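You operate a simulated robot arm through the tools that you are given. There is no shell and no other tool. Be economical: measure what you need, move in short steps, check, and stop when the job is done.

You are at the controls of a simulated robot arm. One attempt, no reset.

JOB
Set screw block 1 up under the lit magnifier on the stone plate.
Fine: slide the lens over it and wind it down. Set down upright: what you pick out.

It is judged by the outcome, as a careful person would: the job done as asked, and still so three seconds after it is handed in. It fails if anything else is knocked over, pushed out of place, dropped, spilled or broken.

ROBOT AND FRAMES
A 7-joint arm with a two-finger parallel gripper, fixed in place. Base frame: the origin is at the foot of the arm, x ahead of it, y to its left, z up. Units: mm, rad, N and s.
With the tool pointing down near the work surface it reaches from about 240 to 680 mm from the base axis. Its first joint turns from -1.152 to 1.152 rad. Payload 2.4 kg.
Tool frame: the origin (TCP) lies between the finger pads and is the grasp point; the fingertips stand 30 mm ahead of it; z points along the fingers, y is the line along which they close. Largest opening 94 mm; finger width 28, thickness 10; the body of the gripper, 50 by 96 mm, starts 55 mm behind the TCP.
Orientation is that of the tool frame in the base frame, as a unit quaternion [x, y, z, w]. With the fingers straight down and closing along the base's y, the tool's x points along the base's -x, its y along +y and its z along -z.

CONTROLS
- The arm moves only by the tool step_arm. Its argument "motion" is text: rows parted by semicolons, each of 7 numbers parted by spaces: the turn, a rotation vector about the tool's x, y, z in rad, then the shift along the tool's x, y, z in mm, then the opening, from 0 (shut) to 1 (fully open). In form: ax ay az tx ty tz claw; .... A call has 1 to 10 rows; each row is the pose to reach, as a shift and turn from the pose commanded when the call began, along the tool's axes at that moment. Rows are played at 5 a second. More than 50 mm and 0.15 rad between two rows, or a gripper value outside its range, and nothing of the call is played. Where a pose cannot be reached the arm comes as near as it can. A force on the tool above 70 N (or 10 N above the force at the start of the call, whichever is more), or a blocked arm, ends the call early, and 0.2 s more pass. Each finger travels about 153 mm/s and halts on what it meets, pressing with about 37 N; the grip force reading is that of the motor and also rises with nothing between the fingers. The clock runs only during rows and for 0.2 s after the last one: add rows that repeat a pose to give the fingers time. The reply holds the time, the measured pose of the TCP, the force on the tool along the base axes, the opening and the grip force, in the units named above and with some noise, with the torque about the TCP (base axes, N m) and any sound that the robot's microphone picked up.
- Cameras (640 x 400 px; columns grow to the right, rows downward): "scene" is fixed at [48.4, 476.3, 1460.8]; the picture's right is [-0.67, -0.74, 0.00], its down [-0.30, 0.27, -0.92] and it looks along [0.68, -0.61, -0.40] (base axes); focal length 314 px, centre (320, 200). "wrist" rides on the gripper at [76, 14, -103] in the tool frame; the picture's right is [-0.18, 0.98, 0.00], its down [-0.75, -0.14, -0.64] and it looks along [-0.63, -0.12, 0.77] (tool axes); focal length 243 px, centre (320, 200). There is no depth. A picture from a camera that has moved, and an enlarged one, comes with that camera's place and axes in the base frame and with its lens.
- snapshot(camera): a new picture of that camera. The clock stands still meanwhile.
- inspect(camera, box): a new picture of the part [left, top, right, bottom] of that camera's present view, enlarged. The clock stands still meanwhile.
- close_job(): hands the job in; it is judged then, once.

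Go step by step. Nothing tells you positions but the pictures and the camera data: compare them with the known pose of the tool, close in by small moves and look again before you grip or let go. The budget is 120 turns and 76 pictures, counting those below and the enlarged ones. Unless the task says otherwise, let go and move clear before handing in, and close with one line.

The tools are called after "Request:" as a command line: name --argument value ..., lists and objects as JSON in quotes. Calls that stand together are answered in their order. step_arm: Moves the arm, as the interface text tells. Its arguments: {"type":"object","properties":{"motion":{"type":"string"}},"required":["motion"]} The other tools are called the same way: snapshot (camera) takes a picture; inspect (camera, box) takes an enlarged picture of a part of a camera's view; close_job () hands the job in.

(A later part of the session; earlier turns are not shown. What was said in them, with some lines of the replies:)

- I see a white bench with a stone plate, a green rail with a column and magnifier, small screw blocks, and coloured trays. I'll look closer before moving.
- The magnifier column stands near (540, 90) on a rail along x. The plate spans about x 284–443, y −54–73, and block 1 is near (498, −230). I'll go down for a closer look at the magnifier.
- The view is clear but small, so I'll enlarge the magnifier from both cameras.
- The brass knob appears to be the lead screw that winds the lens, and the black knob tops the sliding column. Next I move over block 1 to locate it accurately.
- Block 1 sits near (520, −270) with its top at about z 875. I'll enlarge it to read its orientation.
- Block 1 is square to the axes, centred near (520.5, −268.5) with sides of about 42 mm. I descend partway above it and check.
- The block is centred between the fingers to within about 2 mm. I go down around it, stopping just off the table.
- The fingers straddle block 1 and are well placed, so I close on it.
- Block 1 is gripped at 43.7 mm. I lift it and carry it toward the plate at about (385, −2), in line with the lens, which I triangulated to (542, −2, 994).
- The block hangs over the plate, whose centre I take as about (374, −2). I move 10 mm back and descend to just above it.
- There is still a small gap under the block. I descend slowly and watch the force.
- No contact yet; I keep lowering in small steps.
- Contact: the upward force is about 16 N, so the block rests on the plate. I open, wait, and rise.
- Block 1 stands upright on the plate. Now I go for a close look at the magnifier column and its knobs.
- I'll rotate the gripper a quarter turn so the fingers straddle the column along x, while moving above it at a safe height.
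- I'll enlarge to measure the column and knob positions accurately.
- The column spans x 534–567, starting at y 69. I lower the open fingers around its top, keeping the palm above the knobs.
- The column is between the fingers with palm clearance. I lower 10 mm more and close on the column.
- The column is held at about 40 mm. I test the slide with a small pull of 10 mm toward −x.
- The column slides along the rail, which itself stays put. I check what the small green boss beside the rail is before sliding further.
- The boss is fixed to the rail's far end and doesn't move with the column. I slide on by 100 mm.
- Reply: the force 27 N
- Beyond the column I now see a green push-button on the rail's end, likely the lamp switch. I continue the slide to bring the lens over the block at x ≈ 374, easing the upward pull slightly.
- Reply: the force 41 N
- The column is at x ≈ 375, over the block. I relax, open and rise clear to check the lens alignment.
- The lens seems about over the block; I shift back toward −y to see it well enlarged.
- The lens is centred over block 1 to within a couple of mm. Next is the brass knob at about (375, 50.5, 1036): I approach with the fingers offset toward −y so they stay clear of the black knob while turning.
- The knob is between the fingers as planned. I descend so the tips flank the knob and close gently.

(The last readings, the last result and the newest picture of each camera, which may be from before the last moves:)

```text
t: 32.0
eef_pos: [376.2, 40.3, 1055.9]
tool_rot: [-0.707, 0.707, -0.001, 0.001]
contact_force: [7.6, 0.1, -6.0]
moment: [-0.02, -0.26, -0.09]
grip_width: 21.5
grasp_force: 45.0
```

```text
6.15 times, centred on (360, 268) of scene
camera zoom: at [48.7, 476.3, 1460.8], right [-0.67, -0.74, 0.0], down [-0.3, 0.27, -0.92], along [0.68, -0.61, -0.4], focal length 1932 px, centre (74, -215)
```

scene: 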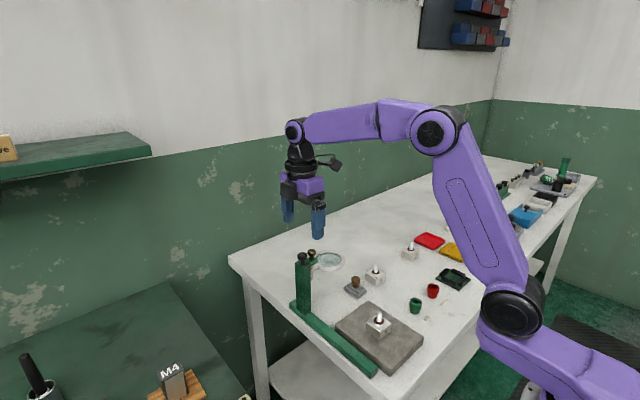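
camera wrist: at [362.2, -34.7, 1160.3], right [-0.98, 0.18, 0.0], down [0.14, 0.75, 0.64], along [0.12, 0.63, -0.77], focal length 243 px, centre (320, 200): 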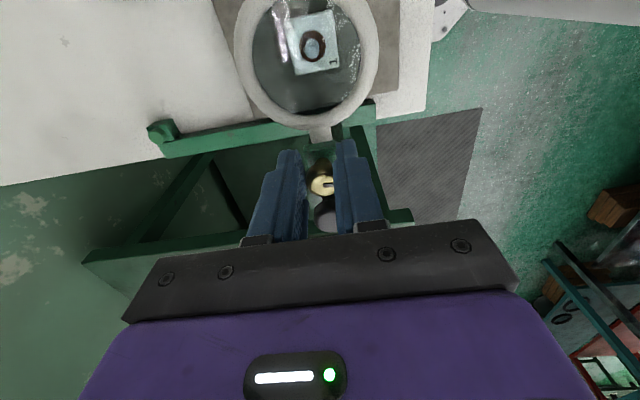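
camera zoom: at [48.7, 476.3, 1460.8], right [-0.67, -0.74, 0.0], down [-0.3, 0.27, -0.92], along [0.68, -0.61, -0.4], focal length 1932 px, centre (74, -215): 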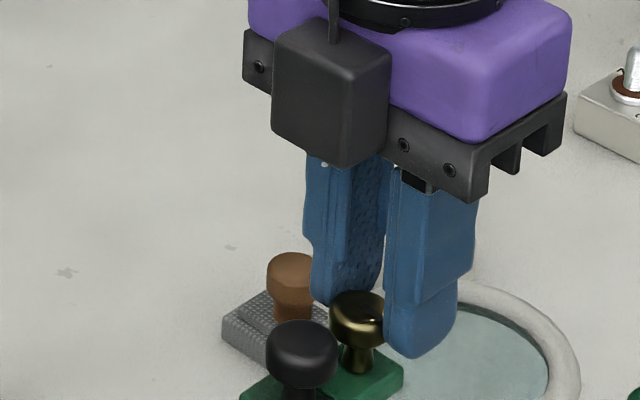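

The knob is gripped at 21.5 mm. I turn it clockwise (seen from above) by about 0.9 rad around its own axis and see which way the lens moves.

Request:
step_arm --motion "0 0 0.15 -0.12 1.57 0 0.1; 0 0 0.3 -0.47 3.1 0 0.1; 0 0 0.45 -1.05 4.57 0 0.1; 0 0 0.6 -1.83 5.93 0 0.1; 0 0 0.75 -2.82 7.16 0 0.1; 0 0 0.9 -3.97 8.22 0 0.1; 0 0 0.9 -3.97 8.22 0 0.1"

Request:
snapshot --camera "wrist"

Request:
inspect --camera "scene" --box '[320, 235, 420, 335]'

```text
t: 33.6
eef_pos: [367.6, 45.5, 1057.1]
tool_rot: [-0.328, 0.945, 0.0, 0.002]
contact_force: [9.5, 14.0, 8.9]
moment: [0.1, 0.26, 0.08]
grip_width: 21.2
grasp_force: 45.0
```

```text
29 pictures are left
camera wrist: at [299.1, 9.3, 1160.1], right [-0.47, 0.89, 0.0], down [0.68, 0.36, 0.64], along [0.57, 0.3, -0.76], focal length 243 px, centre (320, 200)
```

wrist: 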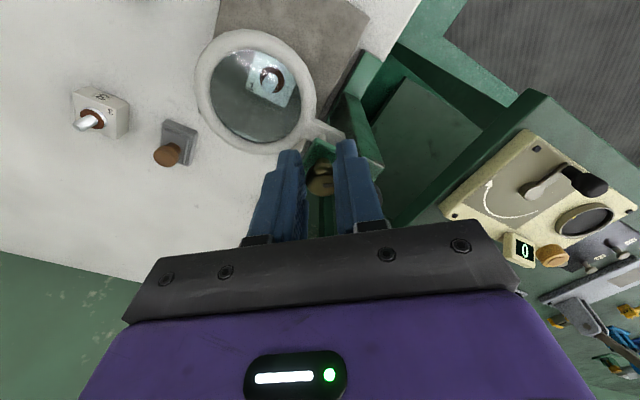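

```text
4.00 times, centred on (370, 285) of scene
camera zoom: at [48.6, 476.8, 1460.6], right [-0.67, -0.74, 0.0], down [-0.3, 0.27, -0.92], along [0.68, -0.61, -0.4], focal length 1256 px, centre (120, -140)
```

zoom: 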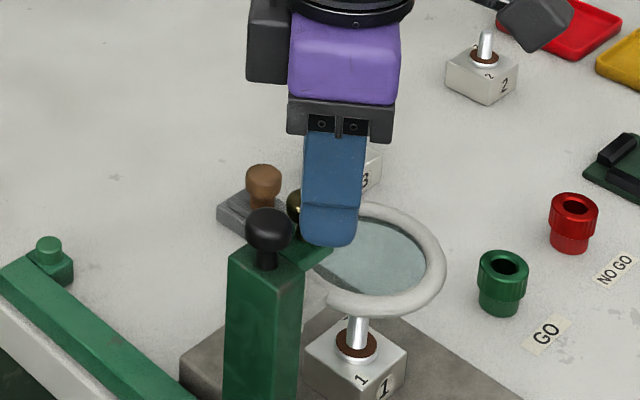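

Clockwise winds the lens down, about 12 mm for 0.9 rad, with everything else steady. I turn on by 0.75 rad with a small correction to relieve the side load.

Request:
step_arm --motion "0 0 0.15 -1.1 2 0 0.1; 0 0 0.3 -1.5 3.7 0 0.1; 0 0 0.45 -2.1 5.3 0 0.1; 0 0 0.6 -3 6.8 0 0.1; 0 0 0.75 -4.1 8.1 0 0.1; 0 0 0.75 -4.1 8.1 0 0.1"

Request:
inspect --camera "scene" --box '[320, 235, 420, 335]'

```text
t: 35.0
eef_pos: [365.1, 52.0, 1056.1]
tool_rot: [0.041, 0.999, -0.001, -0.001]
contact_force: [0.1, 0.4, -0.3]
moment: [-0.01, 0.01, -0.01]
grip_width: 9.2
grasp_force: 0.0
```

```text
4.00 times, centred on (370, 285) of scene
camera zoom: at [48.4, 476.3, 1460.8], right [-0.67, -0.74, 0.0], down [-0.3, 0.27, -0.92], along [0.68, -0.61, -0.4], focal length 1256 px, centre (120, -140)
```

zoom: 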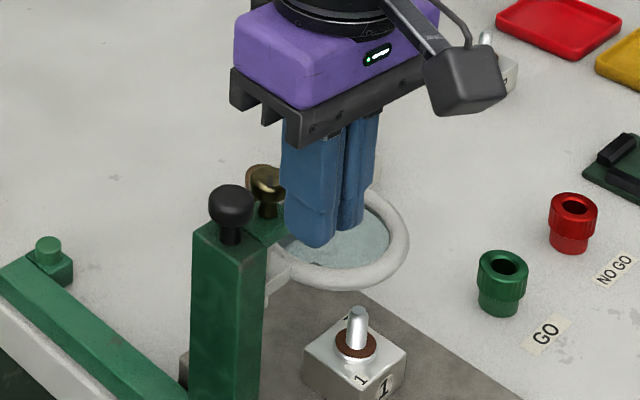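

The fingers slipped off the knob's edge and the column was nudged about 25 mm toward +x; nothing else is disturbed. I rise and rotate back for a better-centred grip.

Request:
step_arm --motion "0 0 0 0 0 -25 0.1; 0 0 0 0 0 -60 0.3; 0 0 -0.15 0 0 -70 0.6; 0 0 -0.3 0 0 -70 0.6; 0 0 -0.45 0 0 -70 0.6; 0 0 -0.6 0 0 -70 0.6; 0 0 -0.75 0 0 -70 0.6; 0 0 -0.9 0 0 -70 0.6; 0 0 -1.05 0 0 -70 0.6; 0 0 -1.2 0 0 -70 0.6"

Request:
step_arm --motion "0 0 -0.15 0 0 0 0.6; 0 0 -0.3 0 0 0 0.6; 0 0 -0.45 0 0 0 0.6; 0 0 -0.45 0 0 0 0.6"

Request:
snapshot --camera "wrist"

```text
t: 37.2
eef_pos: [365.1, 52.3, 1127.1]
tool_rot: [-0.533, 0.846, 0.0, 0.0]
contact_force: [-0.2, -0.4, 0.0]
moment: [-0.03, -0.01, 0.01]
grip_width: 56.6
grasp_force: 0.1
```

```text
t: 38.2
eef_pos: [365.1, 53.1, 1126.7]
tool_rot: [0.707, -0.707, 0.0, -0.001]
contact_force: [0.3, 0.0, 0.0]
moment: [0.01, -0.01, 0.02]
grip_width: 56.4
grasp_force: 0.1
```

```text
26 pictures are left
camera wrist: at [351.6, -22.4, 1230.1], right [-0.98, 0.18, 0.0], down [0.14, 0.75, 0.64], along [0.12, 0.63, -0.77], focal length 243 px, centre (320, 200)
```

wrist: 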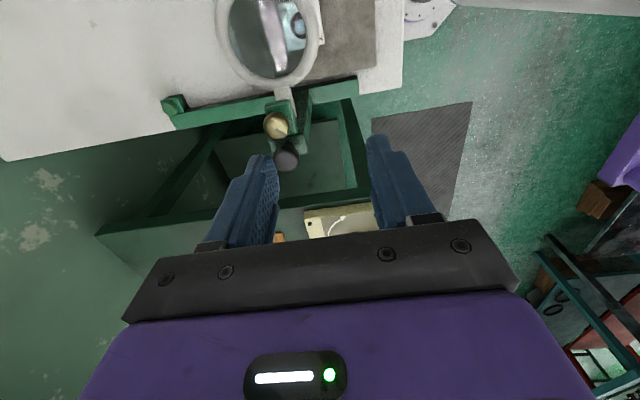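

The brass knob is now at about (401, 50.5) and the black at (400.5, 79), so they're 28 mm apart and turning must stay within ±0.7 rad. I approach with the tool pre-rotated −0.65 rad.

Request:
step_arm --motion "0 0 -0.15 3 -10 0 0.6; 0 0 -0.3 5 -20 0 0.6; 0 0 -0.45 8 -30 10 0.6; 0 0 -0.6 10.3 -41.9 25 0.6; 0 0 -0.65 10.3 -41.9 45 0.6; 0 0 -0.65 10.3 -41.9 60 0.6; 0 0 -0.65 10.3 -41.9 60 0.6"

Request:
snapshot --camera "wrist"

```text
t: 39.8
eef_pos: [407.3, 42.5, 1066.0]
tool_rot: [0.896, -0.444, 0.0, 0.0]
contact_force: [-0.2, 0.3, -0.2]
moment: [0.02, 0.01, 0.0]
grip_width: 56.3
grasp_force: 0.1
```

```text
25 pictures are left
camera wrist: at [442.7, -26.1, 1169.9], right [-0.89, -0.45, 0.0], down [-0.34, 0.69, 0.64], along [-0.29, 0.57, -0.77], focal length 243 px, centre (320, 200)
```

wrist: 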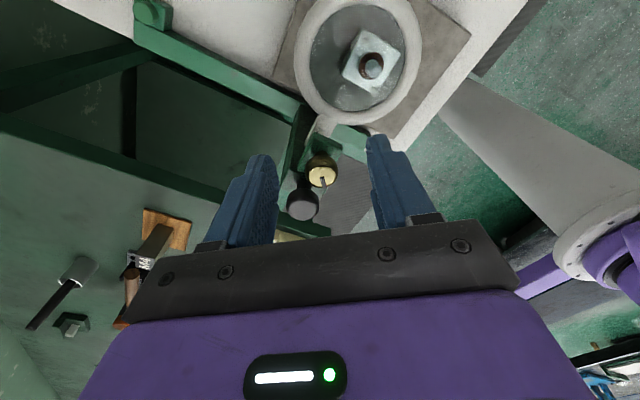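

The knob lies at tool (−11.5, −1), so I shift 2 mm, descend and grip.

Request:
step_arm --motion "0 0 0 -2 -1 5 0.5; 0 0 0 -2.5 -1 11 0.4; 0 0 0 -2.5 -1 11 0.3; 0 0 0 -2.5 -1 11 0.2; 0 0 0 -2.5 -1 11 0.1; 0 0 0 -2.5 -1 11 0.1"

Request:
snapshot --camera "wrist"

```text
t: 41.2
eef_pos: [407.5, 45.2, 1056.4]
tool_rot: [0.896, -0.445, 0.0, 0.0]
contact_force: [1.4, -0.1, 0.4]
moment: [-0.14, -0.14, 0.01]
grip_width: 21.1
grasp_force: 44.9
```

```text
24 pictures are left
camera wrist: at [442.0, -23.4, 1159.0], right [-0.89, -0.45, 0.0], down [-0.34, 0.69, 0.64], along [-0.29, 0.57, -0.77], focal length 243 px, centre (320, 200)
```

wrist: 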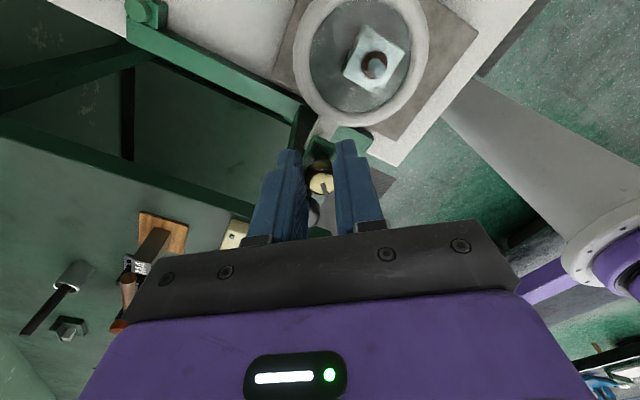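

Gripped well. I wind down another 0.75 rad and check the lens height.

Request:
step_arm --motion "0 0 0.15 -0.11 1.49 0 0.1; 0 0 0.3 -0.45 2.96 0 0.1; 0 0 0.45 -1 4.35 0 0.1; 0 0 0.6 -1.75 5.65 0 0.1; 0 0 0.75 -2.68 6.82 0 0.1; 0 0 0.75 -2.68 6.82 0 0.1"

Request:
inspect --camera "scene" --box '[320, 235, 420, 335]'

```text
t: 42.6
eef_pos: [399.1, 43.6, 1055.6]
tool_rot: [-0.67, 0.742, 0.0, 0.0]
contact_force: [-0.2, 2.3, 6.6]
moment: [-0.15, 0.0, -0.04]
grip_width: 21.5
grasp_force: 45.0
```

```text
4.00 times, centred on (370, 285) of scene
camera zoom: at [48.3, 476.4, 1460.8], right [-0.67, -0.74, 0.0], down [-0.3, 0.27, -0.92], along [0.68, -0.61, -0.4], focal length 1256 px, centre (120, -140)
```

zoom: 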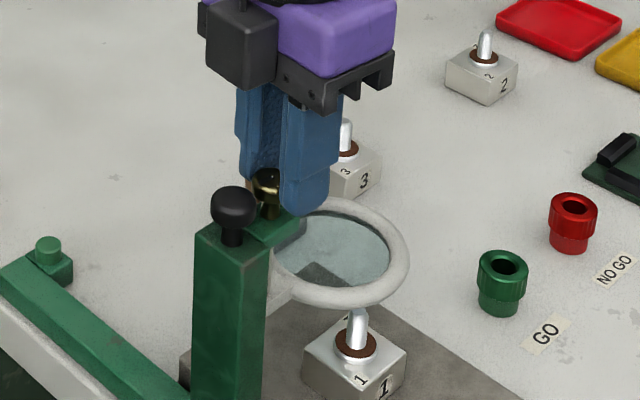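

The lens dropped about 7 mm more. I turn another 0.6 rad within this grip.

Request:
step_arm --motion "0 0 0.15 -0.11 1.49 0 0.1; 0 0 0.3 -0.45 2.96 0 0.1; 0 0 0.45 -1 4.35 0 0.1; 0 0 0.55 -1.47 5.2 0 0.1; 0 0 0.55 -1.47 5.2 0 0.1"

Request:
inspect --camera "scene" --box '[320, 235, 420, 335]'

```text
t: 43.8
eef_pos: [393.2, 44.2, 1055.6]
tool_rot: [-0.443, 0.896, 0.0, 0.001]
contact_force: [0.7, -0.6, 7.1]
moment: [-0.11, -0.07, 0.33]
grip_width: 21.3
grasp_force: 45.3
```

```text
4.00 times, centred on (370, 285) of scene
camera zoom: at [48.3, 476.3, 1460.8], right [-0.67, -0.74, 0.0], down [-0.3, 0.27, -0.92], along [0.68, -0.61, -0.4], focal length 1256 px, centre (120, -140)
```

zoom: 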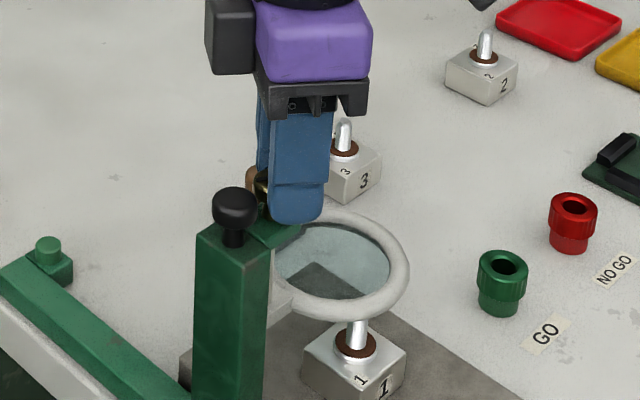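

The lens is down about 30 mm in total, with some torque appearing. I release, swing back, and re-grip for another stroke.

Request:
step_arm --motion "0 0 0 0 0 0 0.35; 0 0 0 0 0 -30 0.35; 0 0 -0.15 -0.11 -1.49 -30 0.35; 0 0 -0.3 -0.45 -2.96 -30 0.35; 0 0 -0.45 -1 -4.35 -30 0.35; 0 0 -0.6 -1.75 -5.65 -30 0.35; 0 0 -0.75 -2.68 -6.82 -30 0.35; 0 0 -0.9 -3.78 -7.83 -30 0.35; 0 0 -1.05 -5.02 -8.67 -30 0.35; 0 0 -1.2 -6.38 -9.32 -30 0.35"

Request:
snapshot --camera "wrist"

```text
t: 46.0
eef_pos: [405.9, 45.1, 1086.4]
tool_rot: [0.873, -0.487, -0.001, 0.0]
contact_force: [0.1, 0.3, 0.2]
moment: [0.03, 0.0, 0.01]
grip_width: 32.8
grasp_force: 0.1
```

```text
21 pictures are left
camera wrist: at [434.3, -26.9, 1189.5], right [-0.93, -0.36, 0.0], down [-0.28, 0.72, 0.64], along [-0.23, 0.6, -0.77], focal length 243 px, centre (320, 200)
```

wrist: 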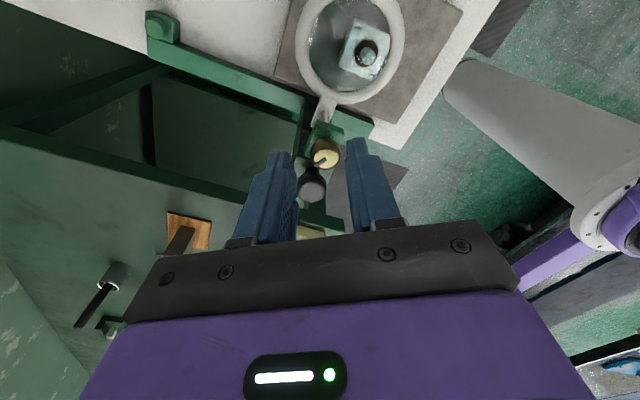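

The knob sits between the fingers; I descend, grip and turn 0.9 rad in one call.

Request:
step_arm --motion "0 0 0 2 1.5 15 0.35; 0 0 0 2 1.5 30 0.35; 0 0 0 2 1.5 30 0.1; 0 0 0 2 1.5 30 0.1; 0 0 0.15 1.9 2.84 30 0.1; 0 0 0.3 1.6 4.16 30 0.1; 0 0 0.45 1.1 5.41 30 0.1; 0 0 0.6 0.43 6.58 30 0.1; 0 0 0.75 -0.41 7.63 30 0.1; 0 0 0.9 -1.4 8.55 30 0.1"

Request:
inspect --camera "scene" --box '[320, 235, 420, 335]'

```text
t: 48.2
eef_pos: [397.5, 40.9, 1055.2]
tool_rot: [-0.572, 0.82, -0.001, 0.0]
contact_force: [0.7, 0.6, -1.4]
moment: [-0.04, -0.01, 0.45]
grip_width: 21.4
grasp_force: 45.0
```

```text
4.00 times, centred on (370, 285) of scene
camera zoom: at [48.4, 476.4, 1460.8], right [-0.67, -0.74, 0.0], down [-0.3, 0.27, -0.92], along [0.68, -0.61, -0.4], focal length 1256 px, centre (120, -140)
```

zoom: 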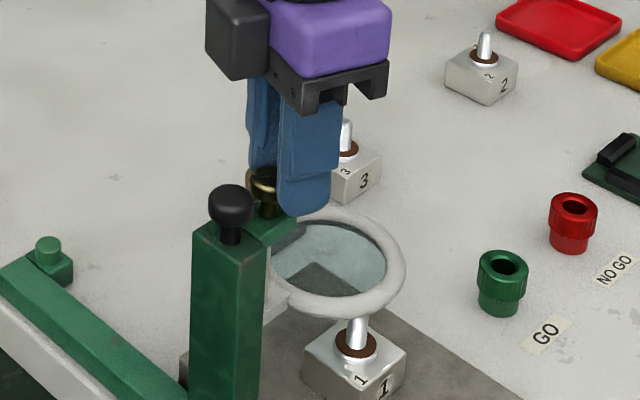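

The lens no longer descends and the torque is rising, so it is at its lower stop. I release, rise, and check clearance between lens and screw before re-centring.

Request:
step_arm --motion "0 0 0 0 0 0 0.35; 0 0 0 0 0 -10 0.35; 0 0 0 0 0 -40 0.6; 0 0 0 0 0 -80 0.6; 0 0 -0.15 30 0 -80 0.6; 0 0 -0.3 60 0 -80 0.6; 0 0 -0.37 80 0 -80 0.6; 0 0 -0.37 80 0 -80 1"

Request:
inspect --camera "scene" --box '[330, 270, 390, 325]'

Request:
snapshot --camera "wrist"

```text
t: 50.0
eef_pos: [370.4, -34.6, 1136.6]
tool_rot: [0.714, -0.7, 0.0, 0.001]
contact_force: [0.4, 0.1, 0.9]
moment: [-0.03, -0.02, 0.02]
grip_width: 94.1
grasp_force: 0.0
```

```text
7.27 times, centred on (360, 298) of scene
camera zoom: at [48.4, 476.3, 1460.8], right [-0.67, -0.74, 0.0], down [-0.3, 0.27, -0.92], along [0.68, -0.61, -0.4], focal length 2283 px, centre (29, -509)
```

zoom: 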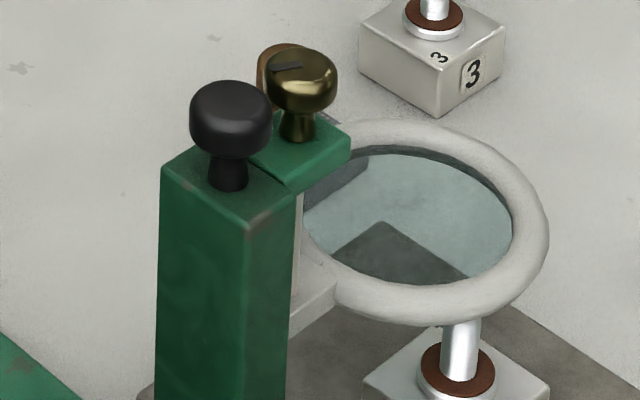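

```text
18 pictures are left
camera wrist: at [358.7, -110.1, 1239.6], right [-0.99, 0.16, 0.0], down [0.13, 0.76, 0.64], along [0.1, 0.63, -0.77], focal length 243 px, centre (320, 200)
```

wrist: 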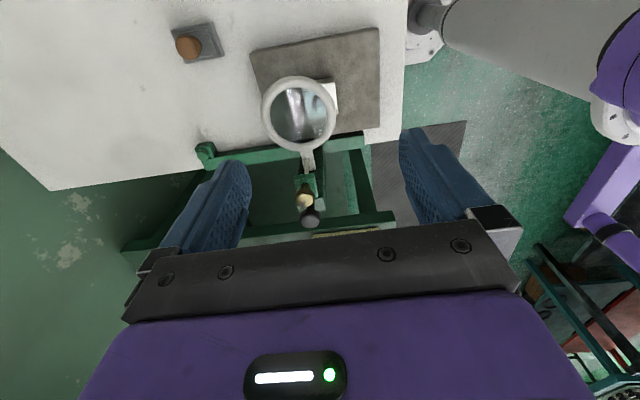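

The lens sits at about z 950, clear of the screw tip at about 926. I return over the column at (401, 82) to slide it back over the block.

Request:
step_arm --motion "0 0 0.02 -30 -10 0 1; 0 0 0.02 -60 -20 0 1; 0 0 0.02 -90 -30 0 1; 0 0 0.02 -116 -32.4 0 1; 0 0 0.02 -116 -32.4 40 1; 0 0 0.02 -116 -32.4 80 1; 0 0 0.02 -116 -32.4 115 1; 0 0 0.02 -116 -32.4 126 1; 0 0 0.02 -116 -32.4 126 1"

Request:
snapshot --camera "wrist"

```text
t: 52.0
eef_pos: [400.0, 83.1, 1008.7]
tool_rot: [0.707, -0.707, 0.0, 0.001]
contact_force: [0.0, -0.6, -0.3]
moment: [0.01, 0.04, 0.0]
grip_width: 94.1
grasp_force: 0.1
```

```text
17 pictures are left
camera wrist: at [386.4, 7.0, 1112.4], right [-0.98, 0.18, 0.0], down [0.14, 0.75, 0.64], along [0.12, 0.63, -0.77], focal length 243 px, centre (320, 200)
```

wrist: 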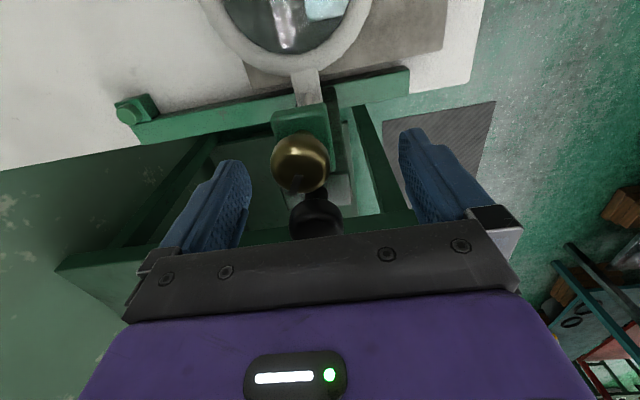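

The column is between the fingers. I grip it and slide 25 mm toward −x, slowly.

Request:
step_arm --motion "0 0 0 0 0 0 0.7; 0 0 0 0 0 0 0.4; 0 0 0 0 0 0 0.25; 0 0 0 0 0 0 0.25; 0 0 0 0 5 0 0.25; 0 0 0 0 10 0 0.25; 0 0 0 0 15 0 0.25; 0 0 0 0 20 0 0.25; 0 0 0 0 25 0 0.25; 0 0 0 0 25 0 0.25"

Request:
inspect --camera "scene" --box '[310, 250, 430, 370]'

```text
t: 54.2
eef_pos: [376.1, 83.0, 1008.9]
tool_rot: [-0.707, 0.707, -0.001, 0.001]
contact_force: [9.6, 2.0, -6.1]
moment: [-0.48, 0.21, -0.02]
grip_width: 40.2
grasp_force: 44.7
```

```text
3.33 times, centred on (370, 310) of scene
camera zoom: at [48.8, 476.4, 1460.7], right [-0.67, -0.74, 0.0], down [-0.3, 0.27, -0.92], along [0.68, -0.61, -0.4], focal length 1046 px, centre (153, -167)
```

zoom: 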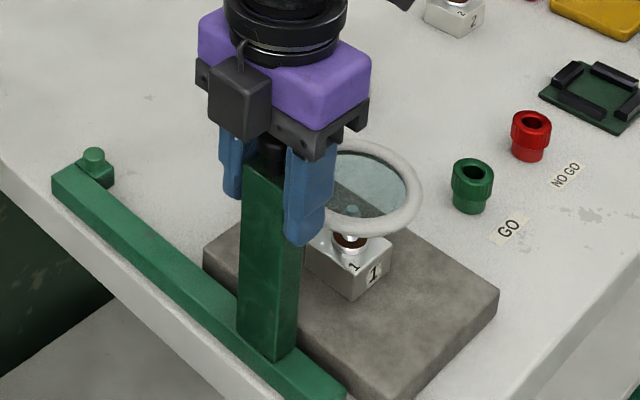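

The lens is over the block again. I open, rise, and look down from the −y side.

Request:
step_arm --motion "0 0 0 0 -1 0 0.3; 0 0 0 0 0 0 0.6; 0 0 0 0 0 0 1; 0 0 0 0 0 -10 1; 0 0 0 0 0 -50 1; 0 0 0 0 0 -90 1; 0 0 0 0 0 -130 1; 0 0 0 45 0 -130 1; 0 0 0 90 0 -130 1; 0 0 0 115 0 -130 1"

Request:
inspect --camera "wrist" --box '[200, 20, 420, 190]'

Request:
inspect --camera "scene" --box '[330, 260, 420, 345]'

```text
t: 56.4
eef_pos: [375.9, -32.6, 1139.4]
tool_rot: [-0.707, 0.707, 0.0, -0.001]
contact_force: [-0.1, -0.2, 0.5]
moment: [0.0, 0.03, 0.02]
grip_width: 93.9
grasp_force: 0.0
```

```text
2.35 times, centred on (310, 105) of wrist
camera zoom: at [362.4, -108.8, 1243.4], right [-0.98, 0.18, 0.0], down [0.14, 0.75, 0.64], along [0.12, 0.63, -0.77], focal length 571 px, centre (344, 424)
```

zoom: 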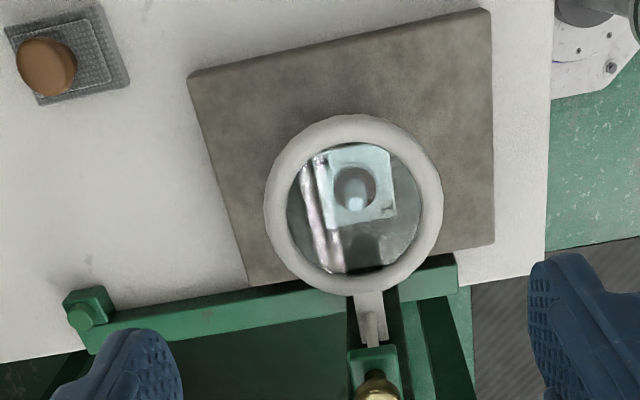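

```text
4.71 times, centred on (375, 302) of scene
camera zoom: at [48.4, 476.3, 1460.8], right [-0.67, -0.74, 0.0], down [-0.3, 0.27, -0.92], along [0.68, -0.61, -0.4], focal length 1477 px, centre (61, -282)
```

zoom: 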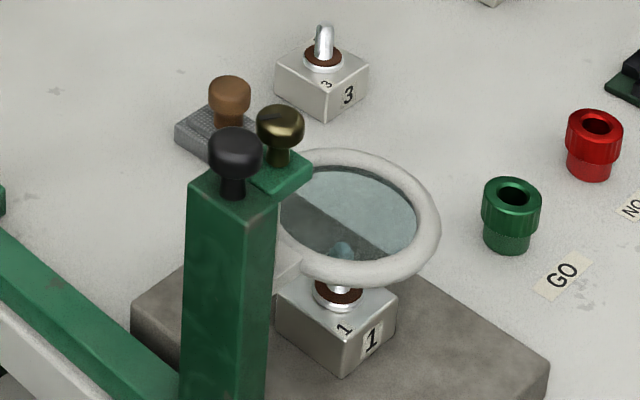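

The lens is centred over block 1. I look closer through the glass and at the button on the rail's end.

Request:
inspect --camera "wrist" --box '[280, 60, 370, 130]'

Request:
inspect --camera "scene" --box '[275, 280, 335, 330]'

```text
5.71 times, centred on (325, 95) of wrist
camera zoom: at [362.4, -108.8, 1243.4], right [-0.98, 0.18, 0.0], down [0.14, 0.75, 0.64], along [0.12, 0.63, -0.77], focal length 1386 px, centre (291, 800)
```

zoom: 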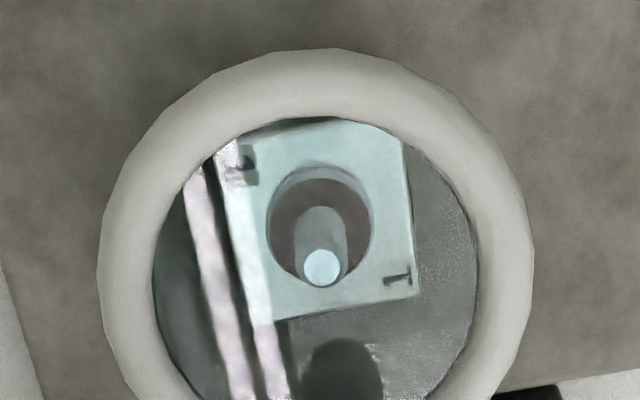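

```text
8.00 times, centred on (305, 305) of scene
camera zoom: at [48.4, 476.3, 1460.8], right [-0.67, -0.74, 0.0], down [-0.3, 0.27, -0.92], along [0.68, -0.61, -0.4], focal length 2511 px, centre (440, -640)
```

zoom: 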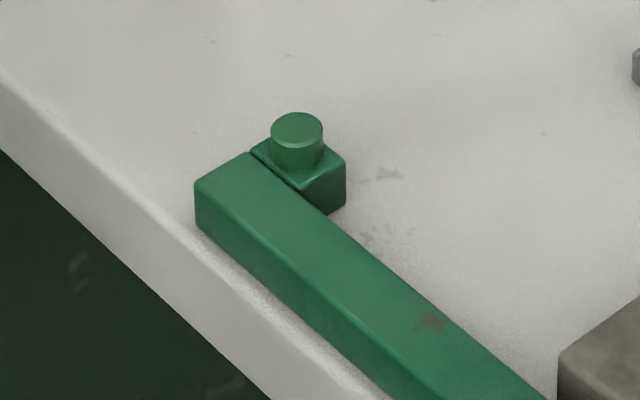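

The view through the lens is good. The push-button is at about (586, 56.5, 879), so I move above it with the fingers closed.

Request:
step_arm --motion "0 0 0 -15 -35 0 0.6; 0 0 0 -30 -70 0 0.3; 0 0 0 -45 -105 20 0; 0 0 0 -60 -140 50 0; 0 0 0 -75 -175 90 0; 0 0 0 -89 -210 130 0; 0 0 0 -89 -210 170 0; 0 0 0 -89 -210 190 0; 0 0 0 -89 -210 190 0"

Request:
snapshot --camera "wrist"

Request:
inspect --camera "scene" --box '[260, 240, 350, 330]'

```text
refused: row 5 steps farther than a row can; nothing moved
```

```text
11 pictures are left
camera wrist: at [362.4, -108.8, 1243.4], right [-0.98, 0.18, 0.0], down [0.14, 0.75, 0.64], along [0.12, 0.63, -0.77], focal length 243 px, centre (320, 200)
```

wrist: 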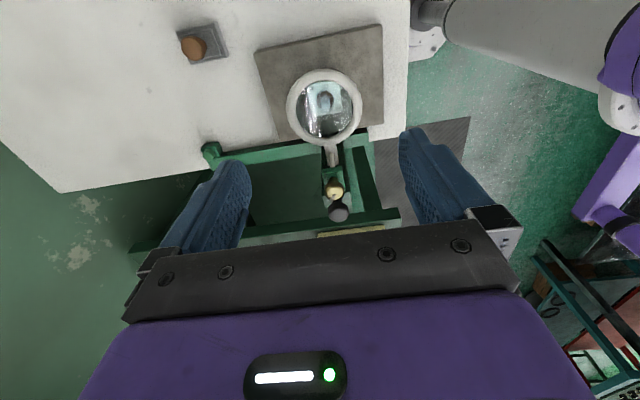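

```text
4.44 times, centred on (305, 285) of scene
camera zoom: at [48.4, 476.3, 1460.8], right [-0.67, -0.74, 0.0], down [-0.3, 0.27, -0.92], along [0.68, -0.61, -0.4], focal length 1395 px, centre (387, -178)
```

zoom: 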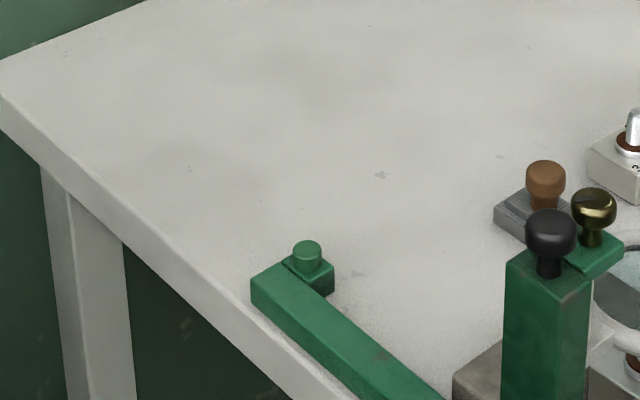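

That call was refused because one step was too long, and nothing moved. I resend it with shorter steps.

Request:
step_arm --motion "0 0 0 -15 -35 0 0.6; 0 0 0 -30 -70 0 0.3; 0 0 0 -45 -105 20 0; 0 0 0 -60 -140 40 0; 0 0 0 -75 -175 60 0; 0 0 0 -89 -210 85 0; 0 0 0 -89 -210 130 0; 0 0 0 -89 -210 170 0; 0 0 0 -89 -210 190 0; 0 0 0 -89 -210 190 0"

```text
t: 58.6
eef_pos: [585.5, 57.8, 948.5]
tool_rot: [-0.707, 0.707, 0.0, 0.0]
contact_force: [-0.4, -0.3, 0.1]
moment: [0.03, -0.02, -0.01]
grip_width: 0.0
grasp_force: 33.1
```

Request:
inspect --camera "wrist" --box '[240, 100, 400, 240]'

Request:
inspect --camera "scene" --box '[265, 260, 335, 330]'

```text
2.86 times, centred on (320, 170) of wrist
camera zoom: at [571.8, -18.4, 1051.9], right [-0.98, 0.18, 0.0], down [0.14, 0.75, 0.64], along [0.12, 0.63, -0.77], focal length 693 px, centre (320, 286)
```

zoom: 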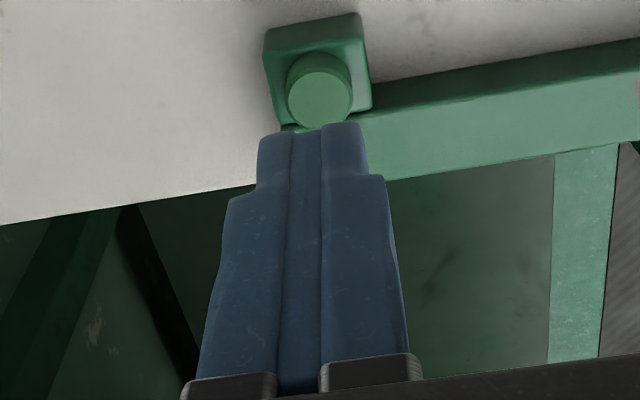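

```text
5.71 times, centred on (300, 295) of scene
camera zoom: at [48.4, 476.3, 1460.8], right [-0.67, -0.74, 0.0], down [-0.3, 0.27, -0.92], along [0.68, -0.61, -0.4], focal length 1794 px, centre (434, -343)
```

zoom: 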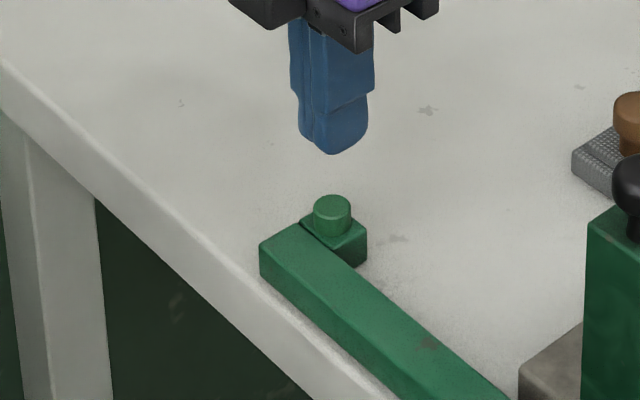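

The button is directly below the closed fingertips. I press down slowly, then withdraw.

Request:
step_arm --motion "0 0 0 0 0 20 0; 0 0 0 0 0 32 0; 0 0 0 0 0 36 0; 0 0 0 0 0 37.5 0; 0 0 0 0 0 39 0; 0 0 0 0 0 40 0; 0 0 0 0 0 41 0; 0 0 0 0 0 41 0"

Request:
inspect --camera "scene" --box '[270, 250, 430, 370]'

```text
t: 60.4
eef_pos: [584.1, 57.1, 908.7]
tool_rot: [0.707, -0.707, 0.0, 0.0]
contact_force: [0.3, -1.2, 1.4]
moment: [-0.02, 0.02, -0.02]
grip_width: 0.1
grasp_force: 32.7
```

```text
3.33 times, centred on (350, 310) of scene
camera zoom: at [48.4, 476.3, 1460.8], right [-0.67, -0.74, 0.0], down [-0.3, 0.27, -0.92], along [0.68, -0.61, -0.4], focal length 1046 px, centre (220, -167)
```

zoom: 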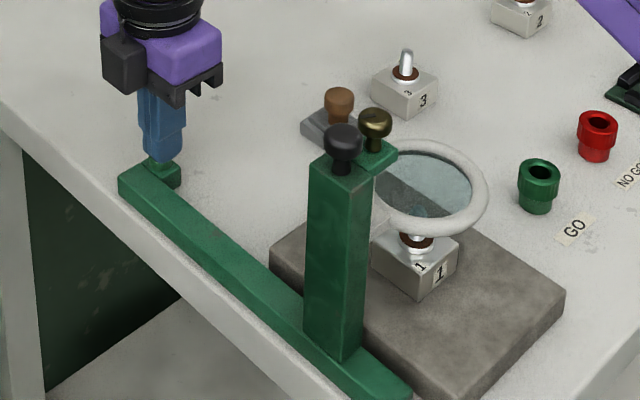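

No contact force yet, so I press further in 1 mm steps.

Request:
step_arm --motion "0 0 0 0 0 1 0; 0 0 0 0 0 2 0; 0 0 0 0 0 3 0; 0 0 0 0 0 4 0; 0 0 0 0 0 4 0"

```text
t: 61.6
eef_pos: [585.2, 57.0, 905.4]
tool_rot: [-0.707, 0.707, 0.0, 0.001]
contact_force: [-1.6, 1.3, 10.2]
moment: [0.0, 0.05, -0.02]
grip_width: 0.0
grasp_force: 32.9
heard: click
```

A click was heard. I withdraw straight up and check whether the lamp is lit.

Request:
step_arm --motion "0 0 0 0 0 -10 0; 0 0 0 0 0 -50 0; 0 0 0 0 0 -100 0; 0 0 0 0 0 -140 0; 0 0 0 0 0 -140 0"

Request:
inspect --camera "scene" --box '[270, 250, 430, 370]'

```text
t: 62.8
eef_pos: [586.7, 56.3, 1045.6]
tool_rot: [-0.706, 0.708, 0.0, 0.0]
contact_force: [-0.6, 0.5, -0.3]
moment: [0.01, 0.01, -0.01]
grip_width: 0.0
grasp_force: 33.3
```

```text
3.33 times, centred on (350, 310) of scene
camera zoom: at [48.4, 476.3, 1460.8], right [-0.67, -0.74, 0.0], down [-0.3, 0.27, -0.92], along [0.68, -0.61, -0.4], focal length 1046 px, centre (220, -167)
```

zoom: 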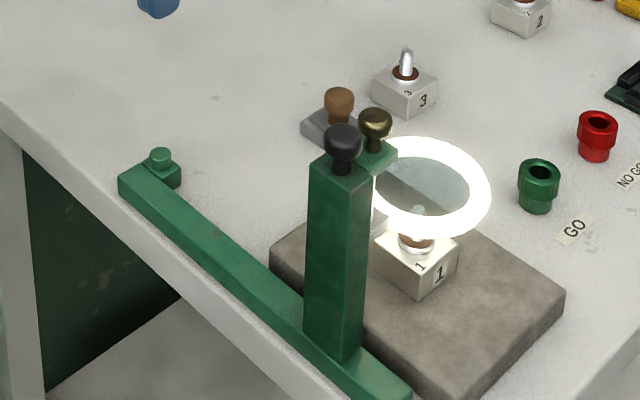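

The ring lamp is lit, the lens is wound down to its stop and centred over block 1, which stands upright on the plate. The arm is clear, so I hand in.

Request:
close_job

```text
The job is handed in.
```

Screw block 1 is upright on the stone plate. The lit magnifier is centred over it and wound down to its lower stop, and I saw nothing else knocked over or moved.
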